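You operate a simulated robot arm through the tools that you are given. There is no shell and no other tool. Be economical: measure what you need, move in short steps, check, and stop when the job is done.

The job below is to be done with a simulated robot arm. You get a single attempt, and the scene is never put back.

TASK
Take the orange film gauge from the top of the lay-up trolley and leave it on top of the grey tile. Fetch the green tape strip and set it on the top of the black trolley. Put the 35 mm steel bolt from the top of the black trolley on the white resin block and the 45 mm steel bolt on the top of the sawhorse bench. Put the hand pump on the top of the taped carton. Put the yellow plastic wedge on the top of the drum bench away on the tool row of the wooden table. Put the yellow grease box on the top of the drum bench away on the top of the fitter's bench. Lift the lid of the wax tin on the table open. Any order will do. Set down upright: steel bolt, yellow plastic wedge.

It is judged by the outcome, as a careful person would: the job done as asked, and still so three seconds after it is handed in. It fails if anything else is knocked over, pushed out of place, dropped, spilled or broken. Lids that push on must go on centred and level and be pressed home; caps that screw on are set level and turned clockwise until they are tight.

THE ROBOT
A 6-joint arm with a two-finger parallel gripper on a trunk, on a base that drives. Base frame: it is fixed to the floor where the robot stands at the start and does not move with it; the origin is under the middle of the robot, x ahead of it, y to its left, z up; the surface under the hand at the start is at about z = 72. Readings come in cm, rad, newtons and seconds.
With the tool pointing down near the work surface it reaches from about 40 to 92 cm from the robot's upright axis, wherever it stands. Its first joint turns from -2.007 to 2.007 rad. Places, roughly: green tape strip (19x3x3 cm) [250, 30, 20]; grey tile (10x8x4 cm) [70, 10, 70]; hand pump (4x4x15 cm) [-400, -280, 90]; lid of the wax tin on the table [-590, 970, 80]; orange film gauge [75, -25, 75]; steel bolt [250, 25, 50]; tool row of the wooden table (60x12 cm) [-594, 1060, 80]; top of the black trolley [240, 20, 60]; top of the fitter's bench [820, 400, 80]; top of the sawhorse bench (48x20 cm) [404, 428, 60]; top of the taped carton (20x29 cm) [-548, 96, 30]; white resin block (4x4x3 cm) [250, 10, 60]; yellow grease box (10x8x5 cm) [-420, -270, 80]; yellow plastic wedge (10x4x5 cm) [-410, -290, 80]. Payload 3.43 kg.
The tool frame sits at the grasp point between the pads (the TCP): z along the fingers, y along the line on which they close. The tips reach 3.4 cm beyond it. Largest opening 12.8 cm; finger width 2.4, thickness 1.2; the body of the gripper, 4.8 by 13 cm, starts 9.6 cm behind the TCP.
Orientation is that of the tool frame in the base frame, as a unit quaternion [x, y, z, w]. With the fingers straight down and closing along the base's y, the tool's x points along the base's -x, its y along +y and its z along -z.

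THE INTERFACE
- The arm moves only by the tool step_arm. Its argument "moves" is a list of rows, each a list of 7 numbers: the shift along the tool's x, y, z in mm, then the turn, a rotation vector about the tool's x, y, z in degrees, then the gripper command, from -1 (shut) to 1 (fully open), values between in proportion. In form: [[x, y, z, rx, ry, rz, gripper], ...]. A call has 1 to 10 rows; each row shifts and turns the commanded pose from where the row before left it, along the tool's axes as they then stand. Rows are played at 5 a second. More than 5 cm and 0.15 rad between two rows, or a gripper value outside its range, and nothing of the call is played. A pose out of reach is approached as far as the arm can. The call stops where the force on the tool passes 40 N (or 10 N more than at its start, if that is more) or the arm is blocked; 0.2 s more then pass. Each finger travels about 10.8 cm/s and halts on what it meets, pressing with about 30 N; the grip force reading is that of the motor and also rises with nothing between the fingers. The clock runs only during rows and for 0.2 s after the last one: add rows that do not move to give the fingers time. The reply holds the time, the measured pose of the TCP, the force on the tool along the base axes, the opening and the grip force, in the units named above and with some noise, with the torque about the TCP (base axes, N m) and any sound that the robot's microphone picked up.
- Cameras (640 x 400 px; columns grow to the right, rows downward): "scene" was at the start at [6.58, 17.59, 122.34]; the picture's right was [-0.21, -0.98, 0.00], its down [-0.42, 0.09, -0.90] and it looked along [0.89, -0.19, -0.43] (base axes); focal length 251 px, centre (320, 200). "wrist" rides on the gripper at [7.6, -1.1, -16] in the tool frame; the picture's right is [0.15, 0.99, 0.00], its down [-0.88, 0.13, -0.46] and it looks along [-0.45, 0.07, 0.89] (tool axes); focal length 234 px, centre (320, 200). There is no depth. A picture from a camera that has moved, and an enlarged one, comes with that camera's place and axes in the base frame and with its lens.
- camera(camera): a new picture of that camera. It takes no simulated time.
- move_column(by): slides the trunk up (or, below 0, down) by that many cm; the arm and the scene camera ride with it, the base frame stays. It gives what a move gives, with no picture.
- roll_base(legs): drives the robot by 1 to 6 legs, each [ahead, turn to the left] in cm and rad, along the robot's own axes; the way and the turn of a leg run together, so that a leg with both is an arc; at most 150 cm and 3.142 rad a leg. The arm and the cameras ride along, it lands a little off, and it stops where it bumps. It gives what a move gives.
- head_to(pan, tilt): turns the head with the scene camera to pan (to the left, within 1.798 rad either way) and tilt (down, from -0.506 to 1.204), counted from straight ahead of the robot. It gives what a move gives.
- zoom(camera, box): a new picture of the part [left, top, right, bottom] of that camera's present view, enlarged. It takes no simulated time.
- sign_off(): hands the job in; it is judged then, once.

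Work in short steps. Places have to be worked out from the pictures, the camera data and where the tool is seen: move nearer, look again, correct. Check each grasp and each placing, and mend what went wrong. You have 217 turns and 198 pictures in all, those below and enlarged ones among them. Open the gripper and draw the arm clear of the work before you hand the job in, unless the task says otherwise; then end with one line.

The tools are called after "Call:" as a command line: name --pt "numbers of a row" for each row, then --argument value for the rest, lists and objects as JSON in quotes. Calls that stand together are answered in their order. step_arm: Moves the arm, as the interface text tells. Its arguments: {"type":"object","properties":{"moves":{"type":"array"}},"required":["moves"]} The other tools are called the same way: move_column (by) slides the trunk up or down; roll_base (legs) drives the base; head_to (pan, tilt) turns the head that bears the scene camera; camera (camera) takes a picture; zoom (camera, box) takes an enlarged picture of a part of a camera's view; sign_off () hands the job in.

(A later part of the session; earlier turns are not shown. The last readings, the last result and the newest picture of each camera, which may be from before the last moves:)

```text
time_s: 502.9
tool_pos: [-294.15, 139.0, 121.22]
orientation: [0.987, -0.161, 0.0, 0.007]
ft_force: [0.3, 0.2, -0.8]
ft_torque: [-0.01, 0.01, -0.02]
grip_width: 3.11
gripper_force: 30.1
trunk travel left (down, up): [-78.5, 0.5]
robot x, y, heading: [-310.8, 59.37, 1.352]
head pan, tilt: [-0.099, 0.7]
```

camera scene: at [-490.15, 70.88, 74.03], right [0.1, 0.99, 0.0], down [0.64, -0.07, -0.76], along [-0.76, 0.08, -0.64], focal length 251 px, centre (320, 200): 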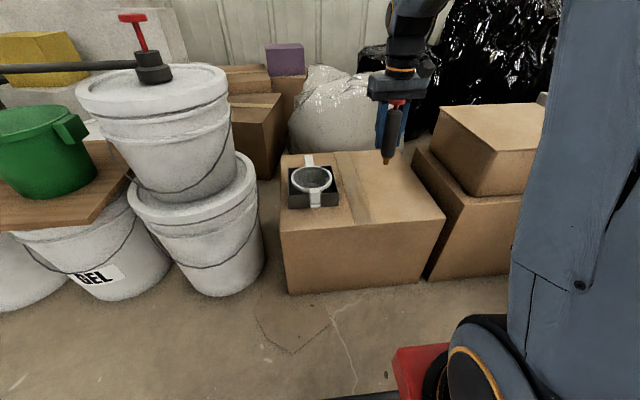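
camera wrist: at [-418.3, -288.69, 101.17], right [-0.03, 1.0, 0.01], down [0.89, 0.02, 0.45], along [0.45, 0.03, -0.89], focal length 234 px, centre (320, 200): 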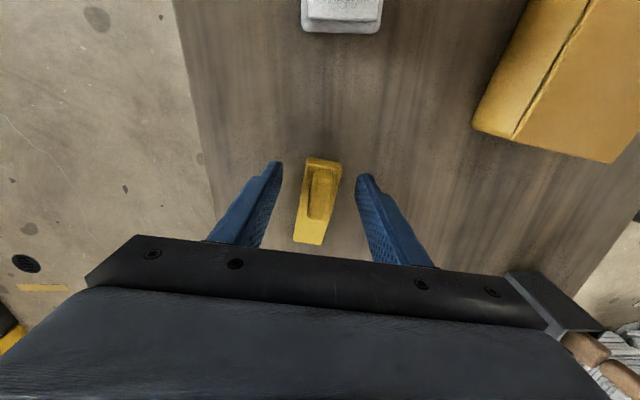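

Call:
roll_base --legs '[[120, 0], [0, 0.44], [150, 0], [150, 0], [150, 0], [120, 0]]'

Call:
head_to --pan 0.3 --tilt 0.35

Call:
camera --camera "scene"

```text
time_s: 534.1
tool_pos: [-415.97, 740.6, 120.94]
orientation: [1.0, 0.027, 0.003, 0.009]
ft_force: [0.3, 0.2, 0.6]
ft_torque: [-0.02, 0.02, 0.01]
grip_width: 3.12
gripper_force: 29.6
trunk travel left (down, up): [-78.5, 0.5]
robot x, y, heading: [-405.02, 660.12, 1.652]
head pan, tilt: [-0.099, 0.7]
stopped in leg 6: the robot was blocked; the commanded pose is now the measured one
```

```text
time_s: 535.0
tool_pos: [-416.26, 740.51, 120.96]
orientation: [1.0, 0.027, 0.003, 0.01]
ft_force: [0.0, -0.5, -0.5]
ft_torque: [0.02, -0.01, -0.02]
grip_width: 3.11
gripper_force: 30.3
trunk travel left (down, up): [-78.5, 0.5]
robot x, y, heading: [-404.78, 659.84, 1.653]
head pan, tilt: [0.3, 0.351]
```

```text
67 pictures are left
camera scene: at [-426.58, 656.01, 154.16], right [0.93, 0.37, 0.0], down [0.13, -0.32, -0.94], along [-0.35, 0.87, -0.34], focal length 251 px, centre (320, 200)
```

scene: 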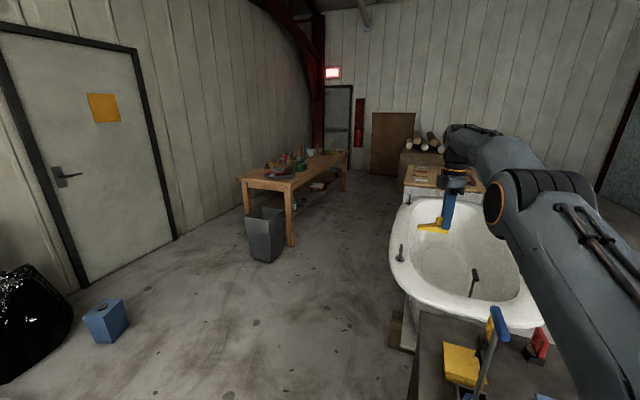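

I bumped a crate beside the bathtub; I back off and steer into the lane between the tub and the wooden table.

Call:
roll_base --legs '[[-22, 0], [0, 0.545], [148, 0], [0, -0.627], [140, 0]]'

Call:
head_to --pan 0.9 --tilt 0.5

Call:
camera --camera "scene"

```text
time_s: 540.1
tool_pos: [-464.23, 715.97, 120.76]
orientation: [0.958, 0.286, 0.006, 0.01]
ft_force: [0.4, 0.6, -1.6]
ft_torque: [0.0, -0.04, 0.0]
grip_width: 3.11
gripper_force: 30.3
trunk travel left (down, up): [-78.5, 0.5]
robot x, y, heading: [-414.52, 652.14, 2.171]
head pan, tilt: [0.3, 0.351]
stopped in leg 3: the robot was blocked; the commanded pose is now the measured one
```

```text
time_s: 541.1
tool_pos: [-464.38, 715.86, 120.62]
orientation: [0.958, 0.286, 0.006, 0.009]
ft_force: [0.2, -0.1, -0.5]
ft_torque: [-0.03, 0.01, 0.07]
grip_width: 3.13
gripper_force: 29.7
trunk travel left (down, up): [-78.5, 0.5]
robot x, y, heading: [-414.23, 652.28, 2.176]
head pan, tilt: [0.901, 0.499]
```

```text
66 pictures are left
camera scene: at [-432.98, 632.29, 152.8], right [0.07, 1.0, 0.0], down [0.48, -0.03, -0.88], along [-0.88, 0.06, -0.48], focal length 251 px, centre (320, 200)
```

scene: 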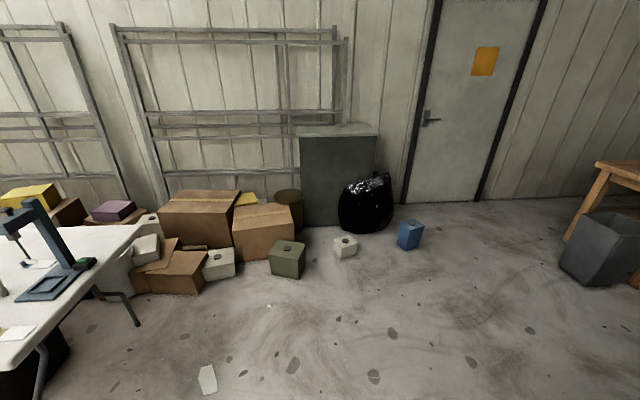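

The crate's corner again. I back off, go west 85 cm first, then turn north.

Call:
roll_base --legs '[[-22, 0], [0, 0.966], [88, 0], [0, -1.571], [150, 0], [110, 0]]'

Call:
camera --camera "scene"

```text
time_s: 565.5
tool_pos: [-491.7, 976.45, 120.71]
orientation: [1.0, -0.017, 0.003, 0.012]
ft_force: [0.5, -0.3, -1.1]
ft_torque: [0.01, -0.01, 0.01]
grip_width: 3.09
gripper_force: 30.0
trunk travel left (down, up): [-78.5, 0.5]
robot x, y, heading: [-488.1, 895.52, 1.554]
head pan, tilt: [0.901, 0.499]
```

```text
65 pictures are left
camera scene: at [-514.39, 890.1, 152.8], right [0.63, 0.78, 0.0], down [0.37, -0.3, -0.88], along [-0.68, 0.55, -0.48], focal length 251 px, centre (320, 200)
```

scene: 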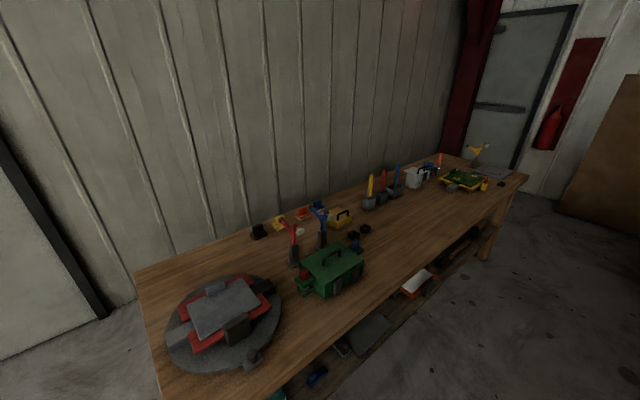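

Call:
zoom --camera "scene" --box '[240, 170, 400, 300]'

Call:
zoom --camera "scene" --box '[350, 130, 520, 230]'

```text
3.08 times, centred on (320, 235) of scene
camera zoom: at [-514.39, 890.1, 152.8], right [0.63, 0.78, 0.0], down [0.37, -0.3, -0.88], along [-0.68, 0.55, -0.48], focal length 774 px, centre (320, 92)
```

zoom: 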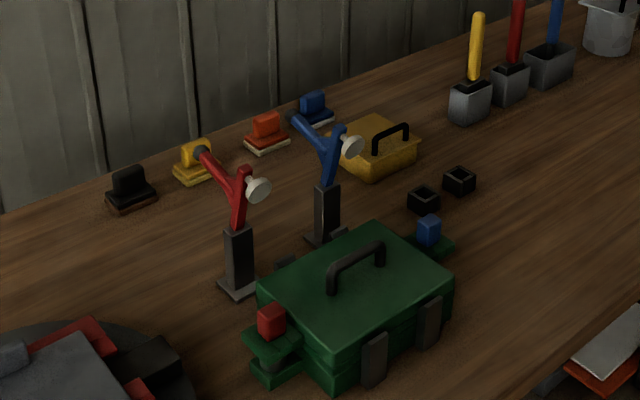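

```text
3.76 times, centred on (435, 180) of scene
camera zoom: at [-514.39, 890.1, 152.8], right [0.63, 0.78, 0.0], down [0.37, -0.3, -0.88], along [-0.68, 0.55, -0.48], focal length 946 px, centre (-113, 275)
```

zoom: 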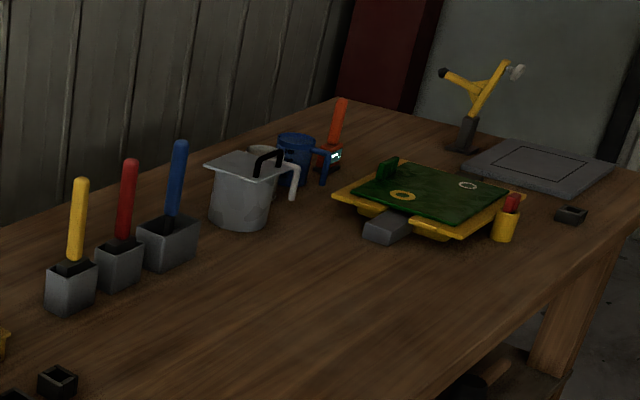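

The yellow tin with a black handle at about (-592, 965) is the wax tin; the tool row at y≈1030–1090 has a free spot near (-594, 1082). I drive up alongside and face the table there.

Call:
roll_base --legs '[[150, 0], [22, 0], [0, 1.588], [18, 0]]'

Call:
step_arm --pt "0 0 0 0 0 8.5 -1" --pt "0 0 0 0 0 8.5 -1" --pt "0 0 0 0 0 8.5 -1" --pt "0 0 0 0 0 8.5 -1" --pt "0 0 0 0 0 8.5 -1" --pt "0 0 0 0 0 8.5 -1" --pt "0 0 0 0 0 8.5 -1" --pt "0 0 0 0 0 8.5 -1" --pt "0 0 0 0 0 8.5 -1" --pt "0 0 0 0 0 8.5 -1"

Call:
head_to --pan -0.05 --tilt 0.65

Call:
camera --camera "scene"

Call:
camera --camera "wrist"

```text
time_s: 579.2
tool_pos: [-584.29, 1058.77, 120.7]
orientation: [0.709, 0.706, 0.01, 0.006]
ft_force: [-0.9, 0.2, 0.8]
ft_torque: [0.0, 0.0, -0.03]
grip_width: 3.11
gripper_force: 30.1
trunk travel left (down, up): [-78.5, 0.5]
robot x, y, heading: [-503.41, 1064.87, -3.124]
head pan, tilt: [0.901, 0.499]
```

```text
time_s: 581.4
tool_pos: [-584.39, 1058.81, 120.61]
orientation: [0.999, 0.04, 0.012, -0.002]
ft_force: [-0.2, -0.3, -0.8]
ft_torque: [0.03, 0.0, -0.02]
grip_width: 3.11
gripper_force: 30.3
trunk travel left (down, up): [-78.5, 0.5]
robot x, y, heading: [-503.8, 1065.01, -3.124]
head pan, tilt: [0.901, 0.499]
```

```text
time_s: 582.6
tool_pos: [-584.41, 1058.63, 120.62]
orientation: [0.999, 0.041, 0.011, -0.002]
ft_force: [0.5, -0.4, -0.2]
ft_torque: [0.0, 0.02, -0.04]
grip_width: 3.09
gripper_force: 29.7
trunk travel left (down, up): [-78.5, 0.5]
robot x, y, heading: [-503.75, 1064.68, -3.123]
head pan, tilt: [-0.051, 0.649]
```

```text
62 pictures are left
camera scene: at [-500.38, 1045.93, 151.47], right [0.03, 1.0, 0.0], down [0.6, -0.02, -0.8], along [-0.8, 0.03, -0.6], focal length 251 px, centre (320, 200)
```

scene: 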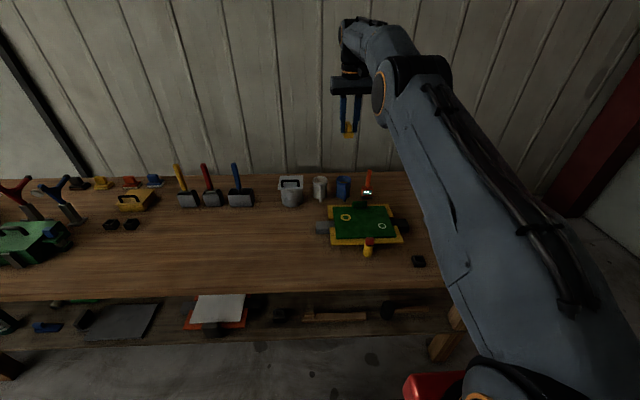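

```text
61 pictures are left
camera wrist: at [-577.32, 1060.26, 136.82], right [0.23, -0.97, 0.0], down [-0.88, -0.21, 0.43], along [-0.42, -0.1, -0.9], focal length 234 px, centre (320, 200)
```

wrist: 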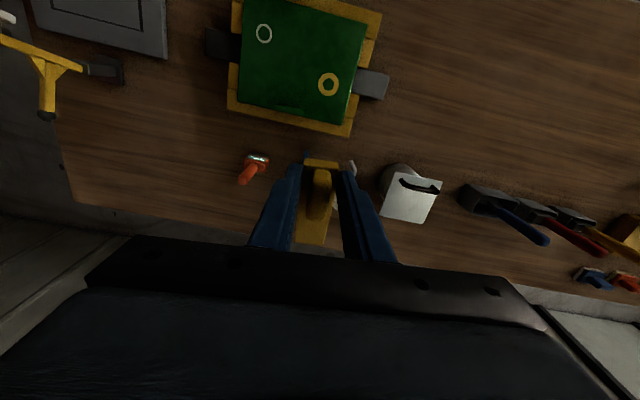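

The free spot beyond the orange gauge is clear. I roll 6 cm forward, move the arm over (-591, 1083), level the tool, and lower the column.

Call:
roll_base --legs '[[6, 0]]'

Call:
step_arm --pt "2.3 -40.4 0 0 -1.2 0 -1" --pt "2.3 -40.4 0 0 0 0 -1" --pt "2.3 -40.4 0 0 0 0 -1" --pt "2.3 -40.4 0 0 0 0 -1" --pt "2.3 -40.4 0 0 0 0 -1" --pt "2.3 -40.4 0 0 0 0 -1" --pt "0 0 0 0 0 0 -1"

Call:
move_column --by -29

Call:
camera --camera "wrist"

Call:
zoom --camera "scene" --box '[260, 60, 480, 220]'

```text
time_s: 583.6
tool_pos: [-590.47, 1058.44, 120.68]
orientation: [0.999, 0.04, 0.011, -0.002]
ft_force: [0.3, 0.1, -0.3]
ft_torque: [0.0, 0.0, -0.01]
grip_width: 3.08
gripper_force: 30.4
trunk travel left (down, up): [-78.5, 0.5]
robot x, y, heading: [-509.44, 1064.8, -3.123]
head pan, tilt: [-0.051, 0.649]
```

```text
time_s: 585.2
tool_pos: [-589.61, 1082.12, 120.24]
orientation: [0.999, 0.041, 0.002, -0.002]
ft_force: [-0.8, -0.3, 0.2]
ft_torque: [-0.02, 0.01, -0.01]
grip_width: 3.09
gripper_force: 30.4
out of reach, approached as far as the arm can: row 5, 6
trunk travel left (down, up): [-78.5, 0.5]
robot x, y, heading: [-509.55, 1064.71, -3.123]
head pan, tilt: [-0.051, 0.649]
```

```text
time_s: 588.1
tool_pos: [-589.5, 1082.47, 91.46]
orientation: [0.999, 0.041, 0.001, -0.002]
ft_force: [-0.2, -0.1, -0.6]
ft_torque: [0.02, -0.01, 0.0]
grip_width: 3.11
gripper_force: 30.0
trunk travel left (down, up): [-49.5, 29.5]
robot x, y, heading: [-509.5, 1064.99, -3.125]
head pan, tilt: [-0.051, 0.649]
```

```text
60 pictures are left
camera wrist: at [-582.12, 1084.12, 107.43], right [0.23, -0.97, 0.0], down [-0.87, -0.2, 0.45], along [-0.44, -0.1, -0.89], focal length 234 px, centre (320, 200)
```

wrist: 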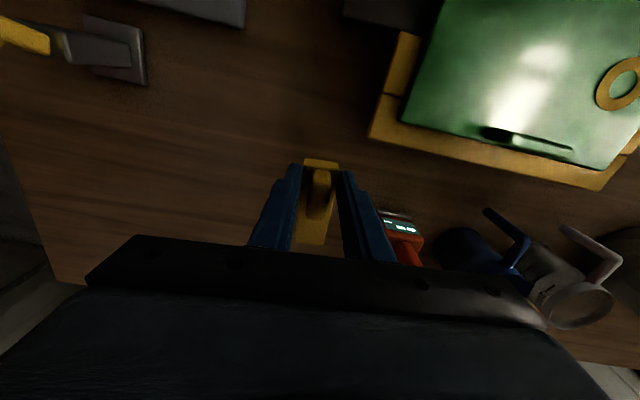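

```text
2.50 times, centred on (370, 140) of scene
camera zoom: at [-514.47, 1045.7, 122.47], right [0.03, 1.0, 0.0], down [0.6, -0.02, -0.8], along [-0.8, 0.03, -0.6], focal length 629 px, centre (195, 350)
```

zoom: 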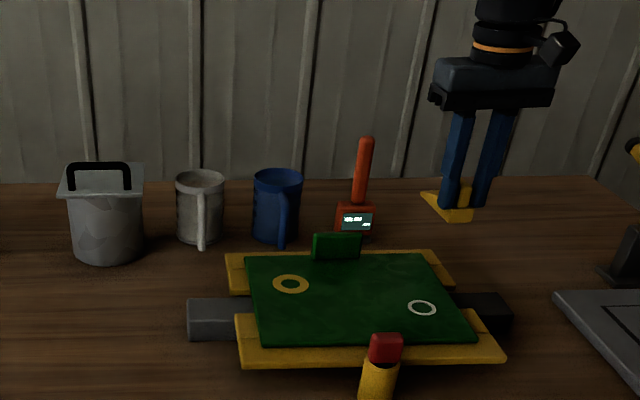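

I nudge 1.5 cm further back while lowering 3 cm.

Call:
step_arm --pt "-8 0 15 0 0 0 -1" --pt "-8 0 15 0 0 0 -1" --pt "0 0 5 0 0 0 -1" --pt "0 0 0 0 0 0 -1"

Call:
zoom --camera "scene" --box '[330, 80, 460, 180]'

```text
time_s: 589.1
tool_pos: [-591.22, 1082.34, 87.87]
orientation: [0.999, 0.041, 0.001, -0.001]
ft_force: [-0.2, 0.7, 0.0]
ft_torque: [-0.04, 0.0, 0.02]
grip_width: 3.1
gripper_force: 30.3
trunk travel left (down, up): [-49.5, 29.5]
robot x, y, heading: [-509.62, 1064.61, -3.123]
head pan, tilt: [-0.051, 0.649]
```

```text
4.00 times, centred on (395, 130) of scene
camera zoom: at [-514.47, 1045.7, 122.47], right [0.03, 1.0, 0.0], down [0.6, -0.02, -0.8], along [-0.8, 0.03, -0.6], focal length 1006 px, centre (20, 480)
```

zoom: 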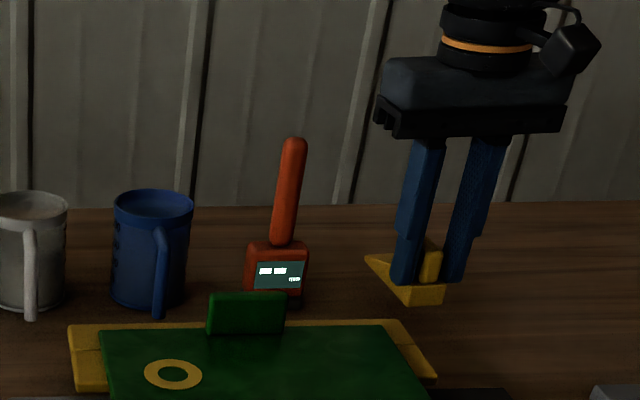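

Call:
step_arm --pt "0 0 6 0 0 0 -1" --pt "0 0 5 0 0 0 -1" --pt "0 0 3 0 0 0 -1" --pt "0 0 0 0 0 0 -1"

Call:
step_arm --pt "0 0 2 0 0 0 -1" --pt "0 0 2 0 0 0 -1" --pt "0 0 2 0 0 0 -1" --pt "0 0 0 0 0 0 -1"

Call:
zoom --camera "scene" --box '[370, 110, 450, 170]'

```text
time_s: 590.1
tool_pos: [-591.09, 1082.26, 86.47]
orientation: [0.999, 0.041, 0.001, -0.002]
ft_force: [-1.3, -0.3, -1.1]
ft_torque: [0.0, 0.02, 0.01]
grip_width: 3.11
gripper_force: 30.0
trunk travel left (down, up): [-49.5, 29.5]
robot x, y, heading: [-509.74, 1065.0, -3.128]
head pan, tilt: [-0.051, 0.649]
```

```text
time_s: 591.1
tool_pos: [-591.21, 1082.38, 85.84]
orientation: [0.999, 0.041, 0.001, -0.002]
ft_force: [1.1, -0.6, -1.0]
ft_torque: [0.03, 0.01, -0.03]
grip_width: 3.12
gripper_force: 30.5
trunk travel left (down, up): [-49.5, 29.5]
robot x, y, heading: [-509.76, 1064.75, -3.123]
head pan, tilt: [-0.051, 0.649]
```

```text
6.67 times, centred on (410, 140) of scene
camera zoom: at [-514.47, 1045.7, 122.46], right [0.03, 1.0, 0.0], down [0.6, -0.02, -0.8], along [-0.8, 0.03, -0.6], focal length 1676 px, centre (-280, 600)
```

zoom: 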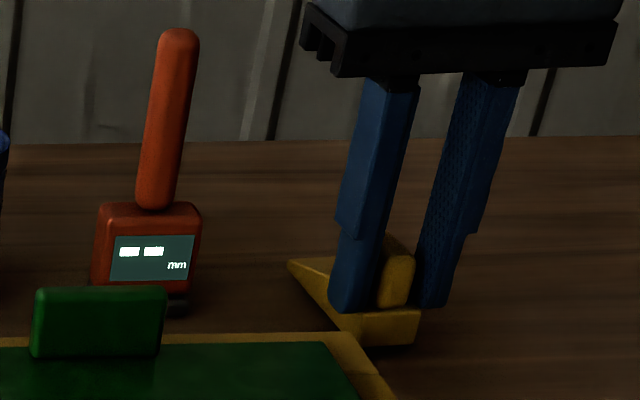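

The tray's corner is near the -y finger, so I shift 1.5 cm to +y before touching down.

Call:
step_arm --pt "0 -15 0 0 0 0 -1" --pt "0 0 0 0 0 0 -1" --pt "0 0 2 0 0 0 -1" --pt "0 0 2 0 0 0 -1" --pt "0 0 0 0 0 0 -1"

Call:
step_arm --pt "0 0 2 0 0 0 -1" --pt "0 0 1.5 0 0 0 -1" --pt "0 0 0 0 0 0 -1"

```text
time_s: 592.3
tool_pos: [-591.28, 1083.82, 85.5]
orientation: [0.999, 0.041, 0.001, -0.002]
ft_force: [0.4, 0.6, 0.1]
ft_torque: [-0.02, -0.05, 0.01]
grip_width: 3.11
gripper_force: 30.4
trunk travel left (down, up): [-49.5, 29.5]
robot x, y, heading: [-509.29, 1064.9, -3.119]
head pan, tilt: [-0.051, 0.649]
```

```text
time_s: 593.1
tool_pos: [-591.36, 1083.8, 85.19]
orientation: [0.999, 0.041, 0.001, -0.002]
ft_force: [0.1, -0.6, -0.9]
ft_torque: [-0.01, -0.01, 0.02]
grip_width: 3.13
gripper_force: 29.9
trunk travel left (down, up): [-49.5, 29.5]
robot x, y, heading: [-509.52, 1064.63, -3.123]
head pan, tilt: [-0.051, 0.649]
```

Call:
step_arm --pt "0 0 2 0 0 0 -1" --pt "0 0 2 0 0 0 -1" --pt "0 0 0 0 0 0 -1"

Call:
step_arm --pt "0 0 2 0 0 0 -1" --pt "0 0 1.5 0 0 0 -1" --pt "0 0 0 0 0 0 -1"

Call:
zoom --camera "scene" --box '[370, 110, 450, 170]'

```text
time_s: 593.9
tool_pos: [-591.28, 1083.79, 84.97]
orientation: [0.999, 0.041, -0.001, -0.003]
ft_force: [-2.6, 0.4, 24.4]
ft_torque: [0.02, 0.13, 0.01]
grip_width: 3.09
gripper_force: 30.0
trunk travel left (down, up): [-49.5, 29.5]
robot x, y, heading: [-509.36, 1064.87, -3.123]
head pan, tilt: [-0.051, 0.649]
```

```text
time_s: 594.7
tool_pos: [-591.13, 1083.78, 84.55]
orientation: [0.999, 0.042, 0.0, -0.001]
ft_force: [-5.3, 1.8, 24.1]
ft_torque: [0.09, 0.19, -0.02]
grip_width: 3.09
gripper_force: 29.9
trunk travel left (down, up): [-49.5, 29.5]
robot x, y, heading: [-508.98, 1064.92, -3.123]
head pan, tilt: [-0.051, 0.649]
```

```text
6.67 times, centred on (410, 140) of scene
camera zoom: at [-514.39, 1045.69, 122.47], right [0.03, 1.0, 0.0], down [0.6, -0.02, -0.8], along [-0.8, 0.03, -0.6], focal length 1676 px, centre (-280, 600)
```

zoom: 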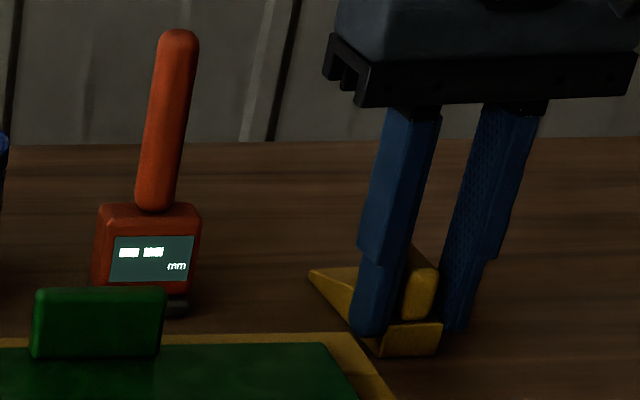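

Down (24 N). I relax, release and rise 14 cm.

Call:
step_arm --pt "0 0 -4 0 0 0 -1" --pt "0 0 0 0 0 0 -0.3" --pt "0 0 0 0 0 0 -0.3" --pt "0 0 -20 0 0 0 -0.3" --pt "0 0 -40 0 0 0 -0.3" --pt "0 0 -40 0 0 0 -0.3" --pt "0 0 -40 0 0 0 -0.3" --pt "0 0 0 0 0 0 -0.3"

Call:
zoom --camera "scene" --box '[330, 90, 460, 180]'

Call:
camera --camera "wrist"

```text
time_s: 596.5
tool_pos: [-591.06, 1083.85, 99.02]
orientation: [0.999, 0.041, 0.001, -0.002]
ft_force: [0.5, -0.1, 0.6]
ft_torque: [-0.02, -0.02, 0.02]
grip_width: 4.49
gripper_force: 0.1
trunk travel left (down, up): [-49.5, 29.5]
robot x, y, heading: [-509.22, 1064.76, -3.127]
head pan, tilt: [-0.051, 0.649]
```

```text
4.44 times, centred on (395, 135) of scene
camera zoom: at [-514.47, 1045.7, 122.46], right [0.03, 1.0, 0.0], down [0.6, -0.02, -0.8], along [-0.8, 0.03, -0.6], focal length 1117 px, centre (-13, 489)
```

zoom: 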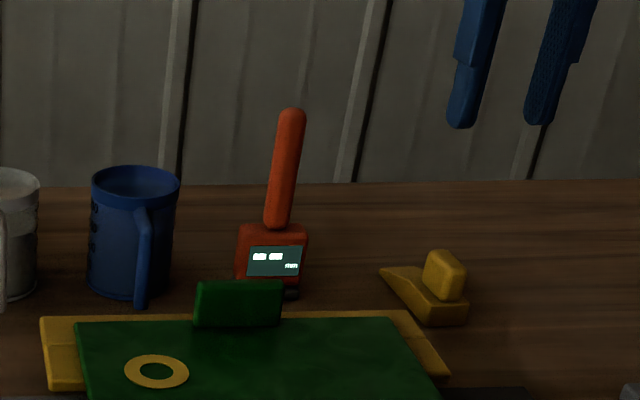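

```text
54 pictures are left
camera wrist: at [-583.59, 1085.55, 114.97], right [0.23, -0.97, 0.0], down [-0.87, -0.2, 0.45], along [-0.44, -0.1, -0.89], focal length 234 px, centre (320, 200)
```

wrist: 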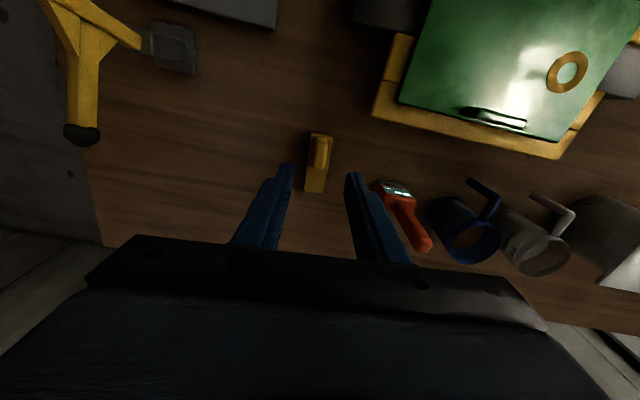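

Wedge set down upright in the tool row. I raise, back off and shift ~100 cm south to the wax tin.

Call:
move_column --by 26

Call:
roll_base --legs '[[-18, 0], [0, 1.553], [97, 0], [0, -1.571], [14, 0]]'

Call:
head_to --pan 0.0 --tilt 0.65

Call:
camera --camera "wrist"

Call:
camera --camera "scene"

```text
time_s: 599.2
tool_pos: [-588.31, 1083.96, 124.74]
orientation: [0.999, 0.042, 0.001, -0.001]
ft_force: [0.4, 0.7, 0.7]
ft_torque: [0.05, 0.0, 0.01]
grip_width: 4.47
gripper_force: 0.1
trunk travel left (down, up): [-75.5, 3.5]
robot x, y, heading: [-509.64, 1064.91, -3.123]
head pan, tilt: [-0.051, 0.649]
```

```text
time_s: 613.8
tool_pos: [-580.62, 979.6, 124.79]
orientation: [0.996, 0.086, 0.0, -0.002]
ft_force: [0.2, -0.5, -0.2]
ft_torque: [-0.02, 0.03, -0.01]
grip_width: 4.52
gripper_force: 0.0
trunk travel left (down, up): [-75.5, 3.5]
robot x, y, heading: [-500.61, 968.03, -3.034]
head pan, tilt: [-0.051, 0.649]
```

```text
time_s: 614.5
tool_pos: [-580.6, 979.71, 124.82]
orientation: [0.996, 0.087, 0.001, -0.002]
ft_force: [0.1, 0.1, -0.1]
ft_torque: [-0.03, 0.0, 0.01]
grip_width: 4.48
gripper_force: 0.0
trunk travel left (down, up): [-75.5, 3.5]
robot x, y, heading: [-500.55, 967.61, -3.033]
head pan, tilt: [0.0, 0.649]
```

```text
53 pictures are left
camera wrist: at [-573.36, 981.98, 140.81], right [0.32, -0.95, 0.0], down [-0.85, -0.28, 0.45], along [-0.43, -0.14, -0.89], focal length 234 px, centre (320, 200)
```

wrist: 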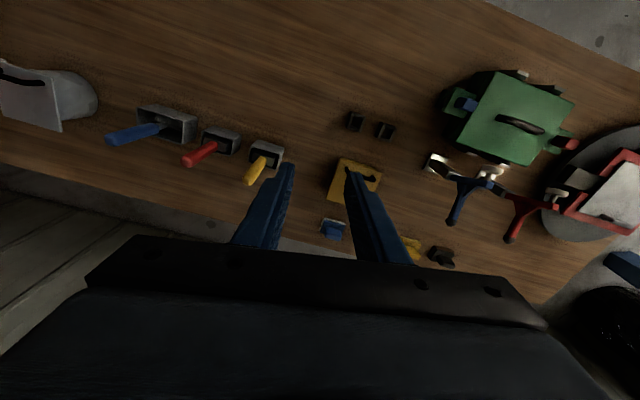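

```text
52 pictures are left
camera scene: at [-496.46, 948.72, 148.47], right [-0.11, 0.99, 0.0], down [0.6, 0.07, -0.8], along [-0.79, -0.09, -0.6], focal length 251 px, centre (320, 200)
```

scene: 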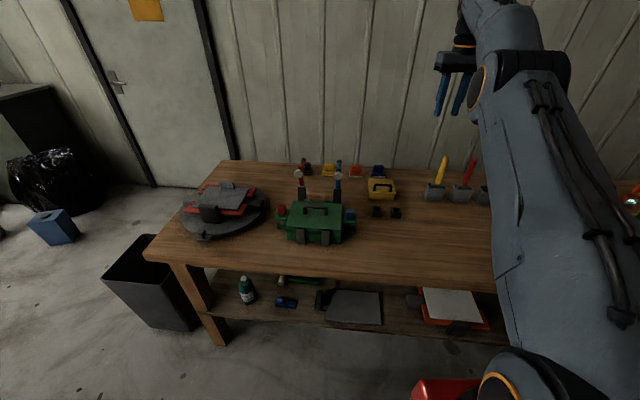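

Call:
zoom --camera "scene" --box '[350, 160, 430, 220]'

Call:
step_arm --pt "40 0 0 0 0 0 0.3" --pt "40 0 20 0 0 0 0.3" --pt "0 40 20 0 0 0 0.3" --pt "0 30 30 0 0 0 0.3" --pt "0 0 40 0 0 0 0.3" --pt "0 0 0 0 0 0 0.3"

Call:
camera --camera "wrist"

```text
6.67 times, centred on (390, 190) of scene
camera zoom: at [-496.46, 948.72, 148.47], right [-0.11, 0.99, 0.0], down [0.6, 0.07, -0.8], along [-0.79, -0.09, -0.6], focal length 1676 px, centre (-147, 267)
```

zoom: 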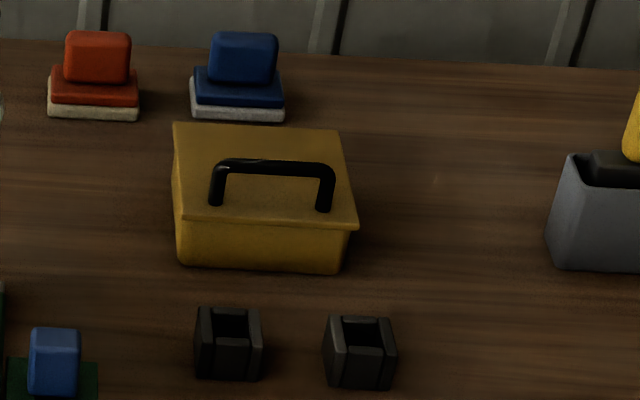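

```text
time_s: 615.9
tool_pos: [-571.58, 973.83, 113.32]
orientation: [0.996, 0.087, 0.001, -0.003]
ft_force: [0.7, -0.2, -0.5]
ft_torque: [-0.06, -0.01, -0.02]
grip_width: 8.33
gripper_force: 0.0
trunk travel left (down, up): [-75.5, 3.5]
robot x, y, heading: [-500.74, 967.98, -3.036]
head pan, tilt: [0.0, 0.649]
```

```text
50 pictures are left
camera wrist: at [-564.25, 976.17, 129.52], right [0.31, -0.95, 0.0], down [-0.85, -0.28, 0.45], along [-0.43, -0.14, -0.89], focal length 234 px, centre (320, 200)
```

wrist: 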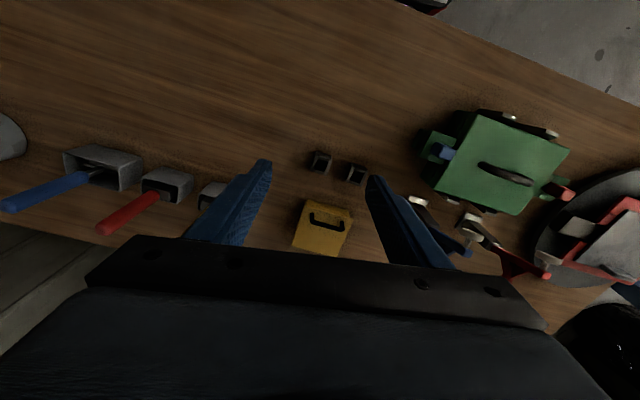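

The tin's lid has a wide arch handle near its front edge, hinge at the back (wall side). I roll 16 cm closer and then bring the gripper, opened ~10.5 cm, above the handle, aligned with it.

Call:
roll_base --legs '[[16, 0]]'

Call:
camera --camera "wrist"

```text
time_s: 617.3
tool_pos: [-587.08, 972.05, 113.5]
orientation: [0.996, 0.088, 0.0, -0.002]
ft_force: [0.8, -1.1, 0.4]
ft_torque: [0.01, -0.04, -0.01]
grip_width: 8.32
gripper_force: 0.0
trunk travel left (down, up): [-75.5, 3.5]
robot x, y, heading: [-515.7, 966.22, -3.03]
head pan, tilt: [0.0, 0.649]
```

```text
49 pictures are left
camera wrist: at [-579.75, 974.32, 129.56], right [0.32, -0.95, 0.0], down [-0.84, -0.28, 0.45], along [-0.43, -0.14, -0.89], focal length 234 px, centre (320, 200)
```

wrist: 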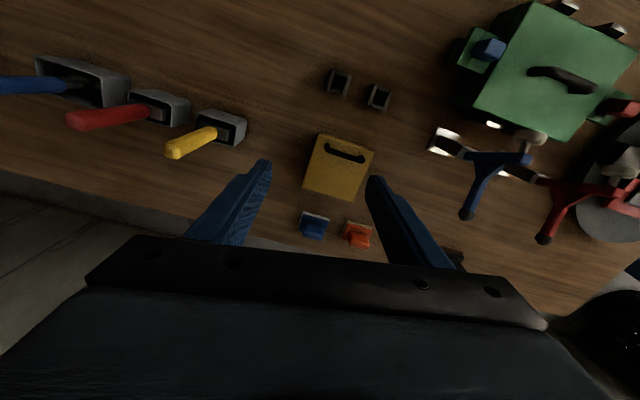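

Handle centre about (-589.8, 966.7), hinge line near x≈-600. I rotate 8°, centre, open to 10.5 cm and descend to z≈92.

Call:
step_arm --pt "0 0 0 0 0 8 0.64" --pt "-29 30 0 0 0 0 0.64" --pt "0 22 0 0 0 0 0.64" --pt "0 0 45 0 0 0 0.64" --pt "0 0 45 0 0 0 0.64" --pt "0 0 45 0 0 0 0.64" --pt "0 0 40 0 0 0 0.64" --pt "0 0 40 0 0 0 0.64" --pt "0 0 0 0 0 0 0.64"

Call:
camera --camera "wrist"

Call:
zoom --camera "scene" --box '[310, 120, 450, 220]'

```text
time_s: 619.3
tool_pos: [-589.81, 966.66, 92.05]
orientation: [1.0, 0.017, 0.001, -0.002]
ft_force: [-0.4, 0.2, -0.7]
ft_torque: [0.02, 0.01, 0.0]
grip_width: 10.49
gripper_force: 0.1
trunk travel left (down, up): [-75.5, 3.5]
robot x, y, heading: [-515.7, 966.33, -3.031]
head pan, tilt: [0.0, 0.649]
```

```text
48 pictures are left
camera wrist: at [-582.2, 967.91, 108.09], right [0.18, -0.98, 0.0], down [-0.88, -0.16, 0.45], along [-0.45, -0.08, -0.89], focal length 234 px, centre (320, 200)
```

wrist: 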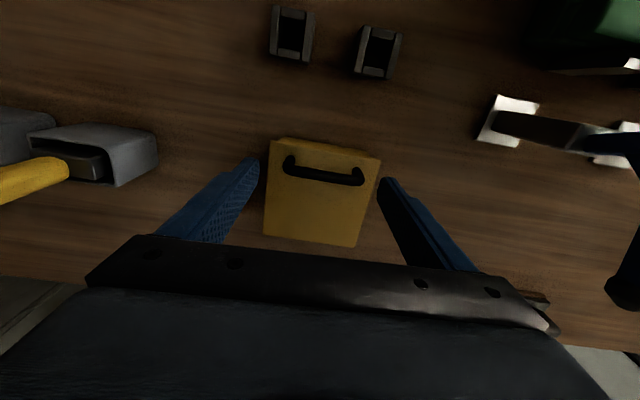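

```text
4.00 times, centred on (380, 170) of scene
camera zoom: at [-511.92, 947.01, 148.47], right [-0.11, 0.99, 0.0], down [0.6, 0.07, -0.8], along [-0.79, -0.09, -0.6], focal length 1006 px, centre (80, 320)
```

zoom: 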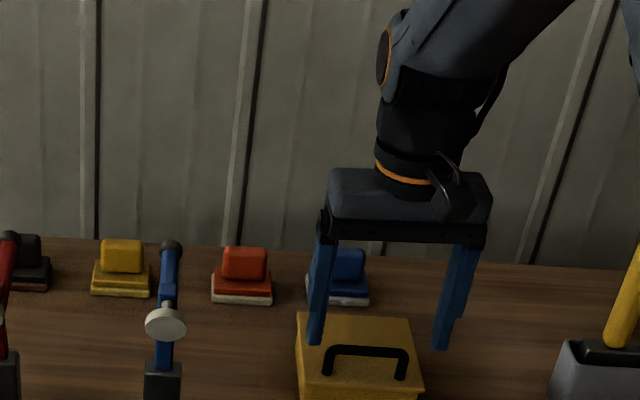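

Handle is centred between the fingers. I descend 25 mm and close on the handle's ends.

Call:
step_arm --pt "0 -4 10 0 0 0 0.64" --pt "0 0 8 0 0 0 0.64" --pt "0 0 7 0 0 0 0.64" --pt "0 0 0 0 0 0 0.64"

Call:
step_arm --pt "0 0 0 0 0 0 0.3" --pt "0 0 0 0 0 0 0" --pt "0 0 0 0 0 0 -0.2" --pt "0 0 0 0 0 0 -0.2"

Call:
camera --camera "wrist"

```text
time_s: 620.3
tool_pos: [-589.56, 967.12, 89.5]
orientation: [1.0, 0.018, 0.001, -0.001]
ft_force: [0.3, 0.4, -0.1]
ft_torque: [0.01, 0.01, 0.01]
grip_width: 10.49
gripper_force: 0.1
trunk travel left (down, up): [-75.5, 3.5]
robot x, y, heading: [-516.08, 965.95, -3.032]
head pan, tilt: [0.0, 0.649]
```

```text
time_s: 621.0
tool_pos: [-589.61, 966.19, 89.5]
orientation: [1.0, 0.019, 0.001, 0.001]
ft_force: [0.4, -26.8, -0.3]
ft_torque: [-1.21, -0.09, 0.23]
grip_width: 7.87
gripper_force: 23.9
trunk travel left (down, up): [-75.5, 3.5]
robot x, y, heading: [-516.13, 966.13, -3.015]
head pan, tilt: [0.0, 0.649]
stopped in row 3: the force on the tool passed its limit at 47 N (the readings are from after the stop); the commanded pose is now the measured one
```

```text
46 pictures are left
camera wrist: at [-582.09, 967.67, 105.49], right [0.19, -0.98, 0.0], down [-0.88, -0.16, 0.45], along [-0.45, -0.09, -0.89], focal length 234 px, centre (320, 200)
```

wrist: 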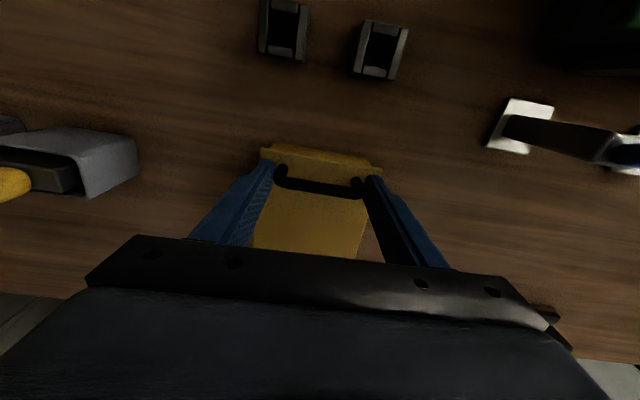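

The -y finger met the handle first. I shift the tool 4 mm to -y to balance while gripping.

Call:
step_arm --pt "0 2 0 0 0 0 0.2" --pt "0 3 0 0 0 0 0.2" --pt "0 0 0 0 0 0 0" --pt "0 0 0 0 0 0 -0.2" --pt "0 0 0 0 0 0 -0.2"

```text
time_s: 622.2
tool_pos: [-589.57, 966.2, 89.46]
orientation: [1.0, 0.018, 0.001, 0.0]
ft_force: [-10.8, -2.5, -9.6]
ft_torque: [0.05, -0.38, -0.27]
grip_width: 7.84
gripper_force: 45.2
trunk travel left (down, up): [-75.5, 3.5]
robot x, y, heading: [-516.18, 966.17, -3.031]
head pan, tilt: [0.0, 0.649]
```

Balanced grip on the handle. I begin the opening arc (about 30°) and check.

Call:
step_arm --pt "-3 0 -8.5 0 0 0 -0.2" --pt "-4 0 -8.5 0 0 0 -0.2" --pt "-9.6 0 -16.5 0 0 0 -0.2" --pt "-12.4 0 -14.2 0 0 0 -0.2" --pt "0 0 0 0 0 0 -0.2"

Call:
zoom --camera "scene" --box '[310, 120, 450, 220]'

```text
time_s: 623.4
tool_pos: [-592.54, 966.09, 94.41]
orientation: [1.0, 0.019, 0.001, -0.001]
ft_force: [16.1, 14.4, 0.2]
ft_torque: [0.7, -1.61, -0.07]
grip_width: 7.83
gripper_force: 45.3
trunk travel left (down, up): [-75.5, 3.5]
robot x, y, heading: [-516.08, 965.92, -3.027]
head pan, tilt: [0.0, 0.649]
```

```text
4.00 times, centred on (380, 170) of scene
camera zoom: at [-511.77, 947.09, 148.48], right [-0.11, 0.99, 0.0], down [0.6, 0.07, -0.8], along [-0.79, -0.09, -0.6], focal length 1006 px, centre (80, 320)
```

zoom: 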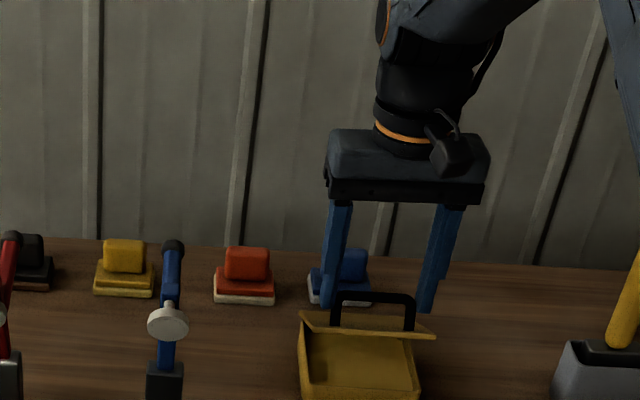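

Lid is lifting, about 30° open. I continue the arc with a slightly larger radius and a small y relief.

Call:
step_arm --pt "2 -2 -4 0 0 0 -0.2" --pt "-15.8 0 -13.7 0 0 0 -0.2" --pt "-18 0 -10.8 0 0 0 -0.2" --pt "0 0 0 0 0 0 -0.2"

Call:
zoom --camera "scene" --box '[310, 110, 450, 210]'

```text
time_s: 624.4
tool_pos: [-595.92, 966.17, 97.46]
orientation: [1.0, 0.018, -0.003, 0.001]
ft_force: [0.6, 16.5, 14.2]
ft_torque: [0.57, 0.51, -0.21]
grip_width: 7.36
gripper_force: 44.9
trunk travel left (down, up): [-75.5, 3.5]
robot x, y, heading: [-516.16, 966.05, -3.031]
head pan, tilt: [0.0, 0.649]
```

```text
4.00 times, centred on (380, 160) of scene
camera zoom: at [-511.77, 947.11, 148.49], right [-0.11, 0.99, 0.0], down [0.6, 0.07, -0.8], along [-0.79, -0.09, -0.6], focal length 1006 px, centre (80, 360)
```

zoom: 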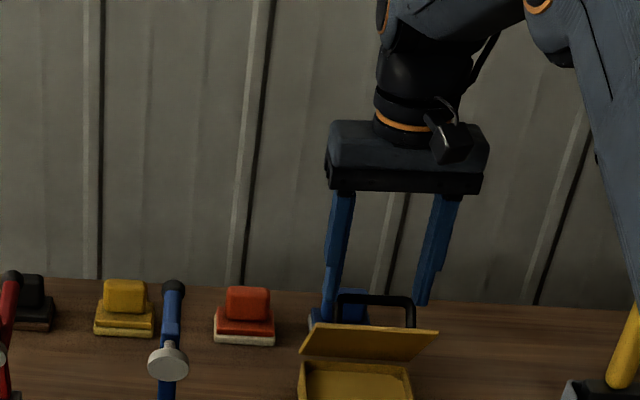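

Call:
step_arm --pt "0 -2 2 0 0 0 -0.2" --pt "-19.5 0 -7.5 0 0 0 -0.2" --pt "-20.6 0 -4 0 0 0 -0.2" --pt "0 0 0 0 0 0 -0.2"

Call:
zoom --camera "scene" --box '[310, 110, 450, 210]'

```text
time_s: 624.9
tool_pos: [-596.01, 966.06, 97.48]
orientation: [1.0, 0.018, 0.002, 0.001]
ft_force: [13.3, 1.0, 16.6]
ft_torque: [-0.45, -1.1, 0.0]
grip_width: 7.32
gripper_force: 44.9
trunk travel left (down, up): [-75.5, 3.5]
robot x, y, heading: [-515.93, 966.21, -3.026]
head pan, tilt: [0.0, 0.649]
stopped in row 2: the force on the tool passed its limit at 48 N (the readings are from after the stop); the commanded pose is now the measured one
```

```text
4.00 times, centred on (380, 160) of scene
camera zoom: at [-511.65, 947.04, 148.46], right [-0.12, 0.99, 0.0], down [0.6, 0.07, -0.8], along [-0.79, -0.09, -0.6], focal length 1006 px, centre (80, 360)
```

zoom: 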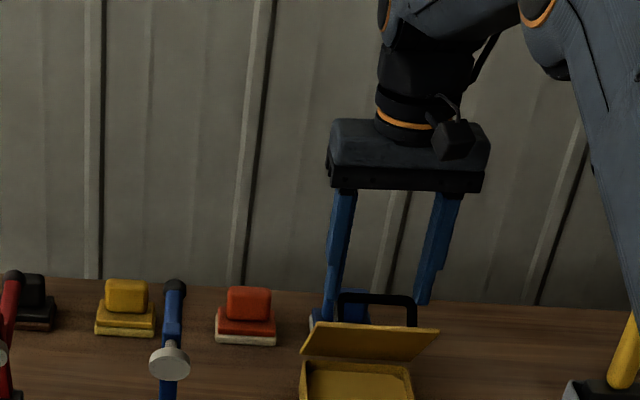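

The tool is being squeezed toward the hinge, so the true radius is larger. I relieve outward and proceed with smaller, more upward steps.

Call:
step_arm --pt "1.5 0 -2 0 0 0 -0.2" --pt "-6 0 -5 0 0 0 -0.2" --pt "-6 0 -5 0 0 0 -0.2" --pt "0 0 0 0 0 0 -0.2"

```text
time_s: 625.9
tool_pos: [-597.3, 965.75, 98.41]
orientation: [1.0, 0.019, 0.001, 0.002]
ft_force: [-0.6, 0.3, 0.4]
ft_torque: [0.01, 0.0, 0.02]
grip_width: 5.13
gripper_force: 0.2
trunk travel left (down, up): [-75.5, 3.5]
robot x, y, heading: [-516.11, 966.29, -3.021]
head pan, tilt: [0.0, 0.649]
```

The handle slipped out. I look at the lid.

Call:
zoom --camera "scene" --box '[310, 110, 450, 210]'

```text
4.00 times, centred on (380, 160) of scene
camera zoom: at [-511.82, 947.03, 148.46], right [-0.12, 0.99, 0.0], down [0.6, 0.07, -0.8], along [-0.79, -0.09, -0.6], focal length 1006 px, centre (80, 360)
```

zoom: 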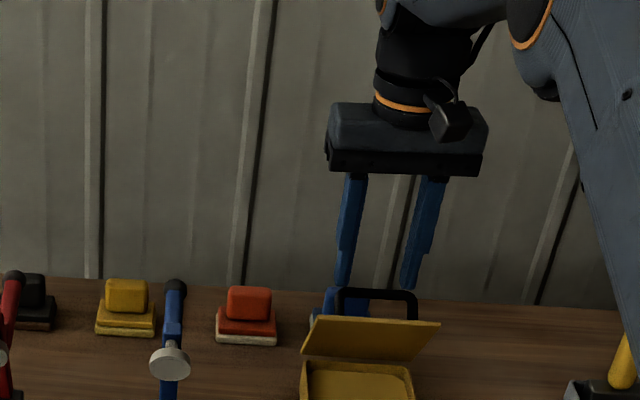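

The lid stays at ~50° by itself. I'll lift out, close the fingers, and push the lid further open from its inner side.

Call:
step_arm --pt "0 0 -40 0 0 0 -0.2" --pt "0 0 -40 0 0 0 -0.6" --pt "40 0 0 0 0 0 -1" --pt "40 0 0 0 0 0 -1" --pt "40 0 0 0 0 0 -1" --pt "0 0 40 0 0 0 -1" --pt "0 0 40 0 0 0 -1" --pt "0 0 25 0 0 0 -1" --pt "0 0 0 0 0 0 -1"

Call:
camera --camera "wrist"

Call:
zoom --camera "scene" --box '[310, 120, 450, 220]'

```text
time_s: 627.9
tool_pos: [-585.4, 966.49, 96.14]
orientation: [1.0, 0.019, 0.002, 0.0]
ft_force: [-0.4, -0.1, -0.2]
ft_torque: [0.0, 0.0, 0.03]
grip_width: 0.0
gripper_force: 29.9
trunk travel left (down, up): [-75.5, 3.5]
robot x, y, heading: [-516.17, 966.03, -3.024]
head pan, tilt: [0.0, 0.649]
```

```text
41 pictures are left
camera wrist: at [-577.93, 967.95, 112.12], right [0.18, -0.98, 0.0], down [-0.88, -0.16, 0.45], along [-0.45, -0.08, -0.89], focal length 234 px, centre (320, 200)
```

wrist: 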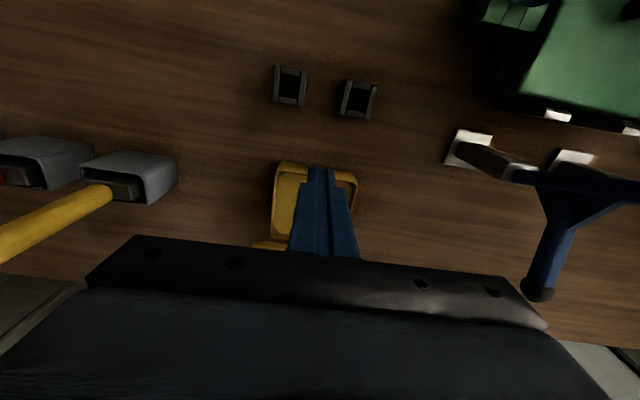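

```text
4.00 times, centred on (380, 170) of scene
camera zoom: at [-511.82, 947.03, 148.47], right [-0.12, 0.99, 0.0], down [0.6, 0.07, -0.8], along [-0.79, -0.09, -0.6], focal length 1006 px, centre (80, 320)
```

zoom: 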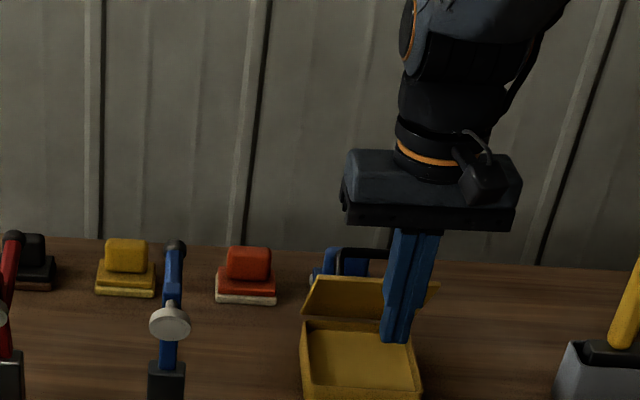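

Fingers are in front of the lid's inner face. I push toward -x.

Call:
step_arm --pt "-15 0 0 0 0 0 -1" --pt "-15 0 0 0 0 0 -1" --pt "-15 0 0 0 0 0 -1" --pt "-15 0 0 0 0 0 -1" --pt "-15 0 0 0 0 0 -1" --pt "-15 0 0 0 0 0 -1" --pt "-15 0 0 0 0 0 -1" --pt "0 0 0 0 0 0 -1"

Call:
zoom --camera "scene" --box '[310, 110, 450, 210]'

```text
time_s: 629.7
tool_pos: [-595.62, 965.99, 95.97]
orientation: [1.0, 0.019, 0.001, 0.0]
ft_force: [-0.4, -0.7, 0.3]
ft_torque: [0.06, 0.01, 0.02]
grip_width: 0.01
gripper_force: 29.0
trunk travel left (down, up): [-75.5, 3.5]
robot x, y, heading: [-515.86, 966.13, -3.024]
head pan, tilt: [0.0, 0.649]
```

```text
4.00 times, centred on (380, 160) of scene
camera zoom: at [-511.82, 947.03, 148.46], right [-0.12, 0.99, 0.0], down [0.6, 0.07, -0.8], along [-0.79, -0.09, -0.6], focal length 1006 px, centre (80, 360)
```

zoom: 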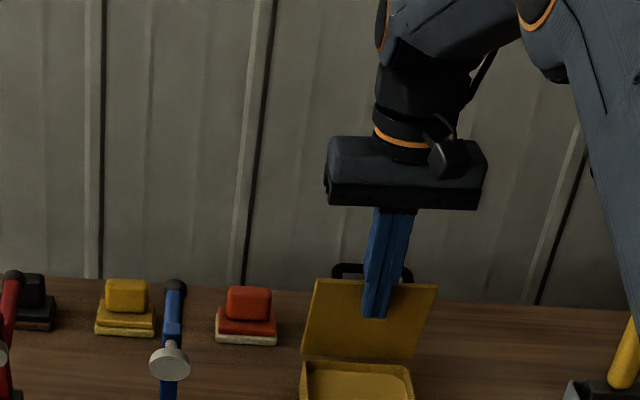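

Working well: lid about 80° now. I push further past vertical.

Call:
step_arm --pt "-15 0 0 0 0 0 -1" --pt "-15 0 0 0 0 0 -1" --pt "-15 0 0 0 0 0 -1" --pt "-15 0 0 0 0 0 -1" --pt "-15 0 0 0 0 0 -1" --pt "0 0 0 0 0 0 -1"

Call:
zoom --camera "scene" --box '[310, 110, 450, 210]'

```text
time_s: 631.1
tool_pos: [-600.94, 965.83, 95.99]
orientation: [1.0, 0.018, 0.002, 0.0]
ft_force: [0.5, 0.3, -0.4]
ft_torque: [0.0, -0.01, 0.0]
grip_width: 0.02
gripper_force: 30.3
out of reach, approached as far as the arm can: row 4, 5
trunk travel left (down, up): [-75.5, 3.5]
robot x, y, heading: [-515.95, 966.15, -3.025]
head pan, tilt: [0.0, 0.649]
```

```text
4.00 times, centred on (380, 160) of scene
camera zoom: at [-511.82, 947.03, 148.47], right [-0.12, 0.99, 0.0], down [0.6, 0.07, -0.8], along [-0.79, -0.09, -0.6], focal length 1006 px, centre (80, 360)
```

zoom: 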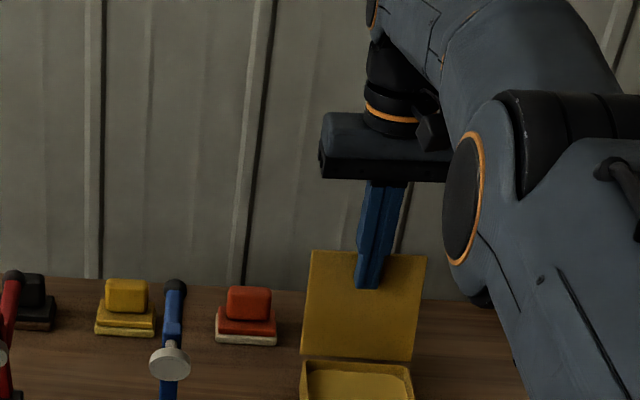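

Lid is past vertical (~100°). I retract, rise, and verify it stays.

Call:
step_arm --pt "30 0 0 0 0 0 -1" --pt "40 0 0 0 0 0 -1" --pt "40 0 0 0 0 0 -1" --pt "0 0 -40 0 0 0 -1" --pt "0 0 -40 0 0 0 -1" --pt "40 0 -20 0 0 0 -1" --pt "0 0 -40 0 0 0 -1" --pt "0 0 0 0 0 0 -1"

Call:
zoom --camera "scene" --box '[270, 110, 450, 230]'

```text
time_s: 632.9
tool_pos: [-586.15, 966.35, 109.93]
orientation: [1.0, 0.018, 0.002, 0.0]
ft_force: [0.4, 0.1, 0.1]
ft_torque: [0.0, 0.02, 0.0]
grip_width: 0.01
gripper_force: 30.1
trunk travel left (down, up): [-75.5, 3.5]
robot x, y, heading: [-515.74, 966.24, -3.021]
head pan, tilt: [0.0, 0.649]
```

```text
3.33 times, centred on (360, 170) of scene
camera zoom: at [-511.8, 947.03, 148.46], right [-0.12, 0.99, 0.0], down [0.6, 0.07, -0.8], along [-0.79, -0.09, -0.6], focal length 838 px, centre (187, 300)
```

zoom: 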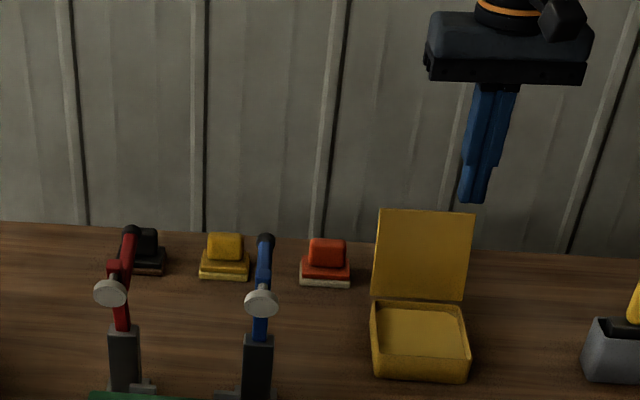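

The wax tin stands open. Now back to the drum bench for the grease box: first leg out of the lane southwards.

Call:
roll_base --legs '[[-25, 0], [0, 1.45], [150, 0], [150, 0], [30, 0], [0, 0.41]]'

```text
time_s: 655.3
tool_pos: [-481.15, 569.71, 109.94]
orientation: [0.598, 0.802, 0.001, 0.0]
ft_force: [0.2, 0.3, -0.7]
ft_torque: [0.02, -0.02, -0.05]
grip_width: 0.0
gripper_force: 30.2
trunk travel left (down, up): [-75.5, 3.5]
robot x, y, heading: [-498.52, 637.43, -1.205]
head pan, tilt: [0.0, 0.649]
```

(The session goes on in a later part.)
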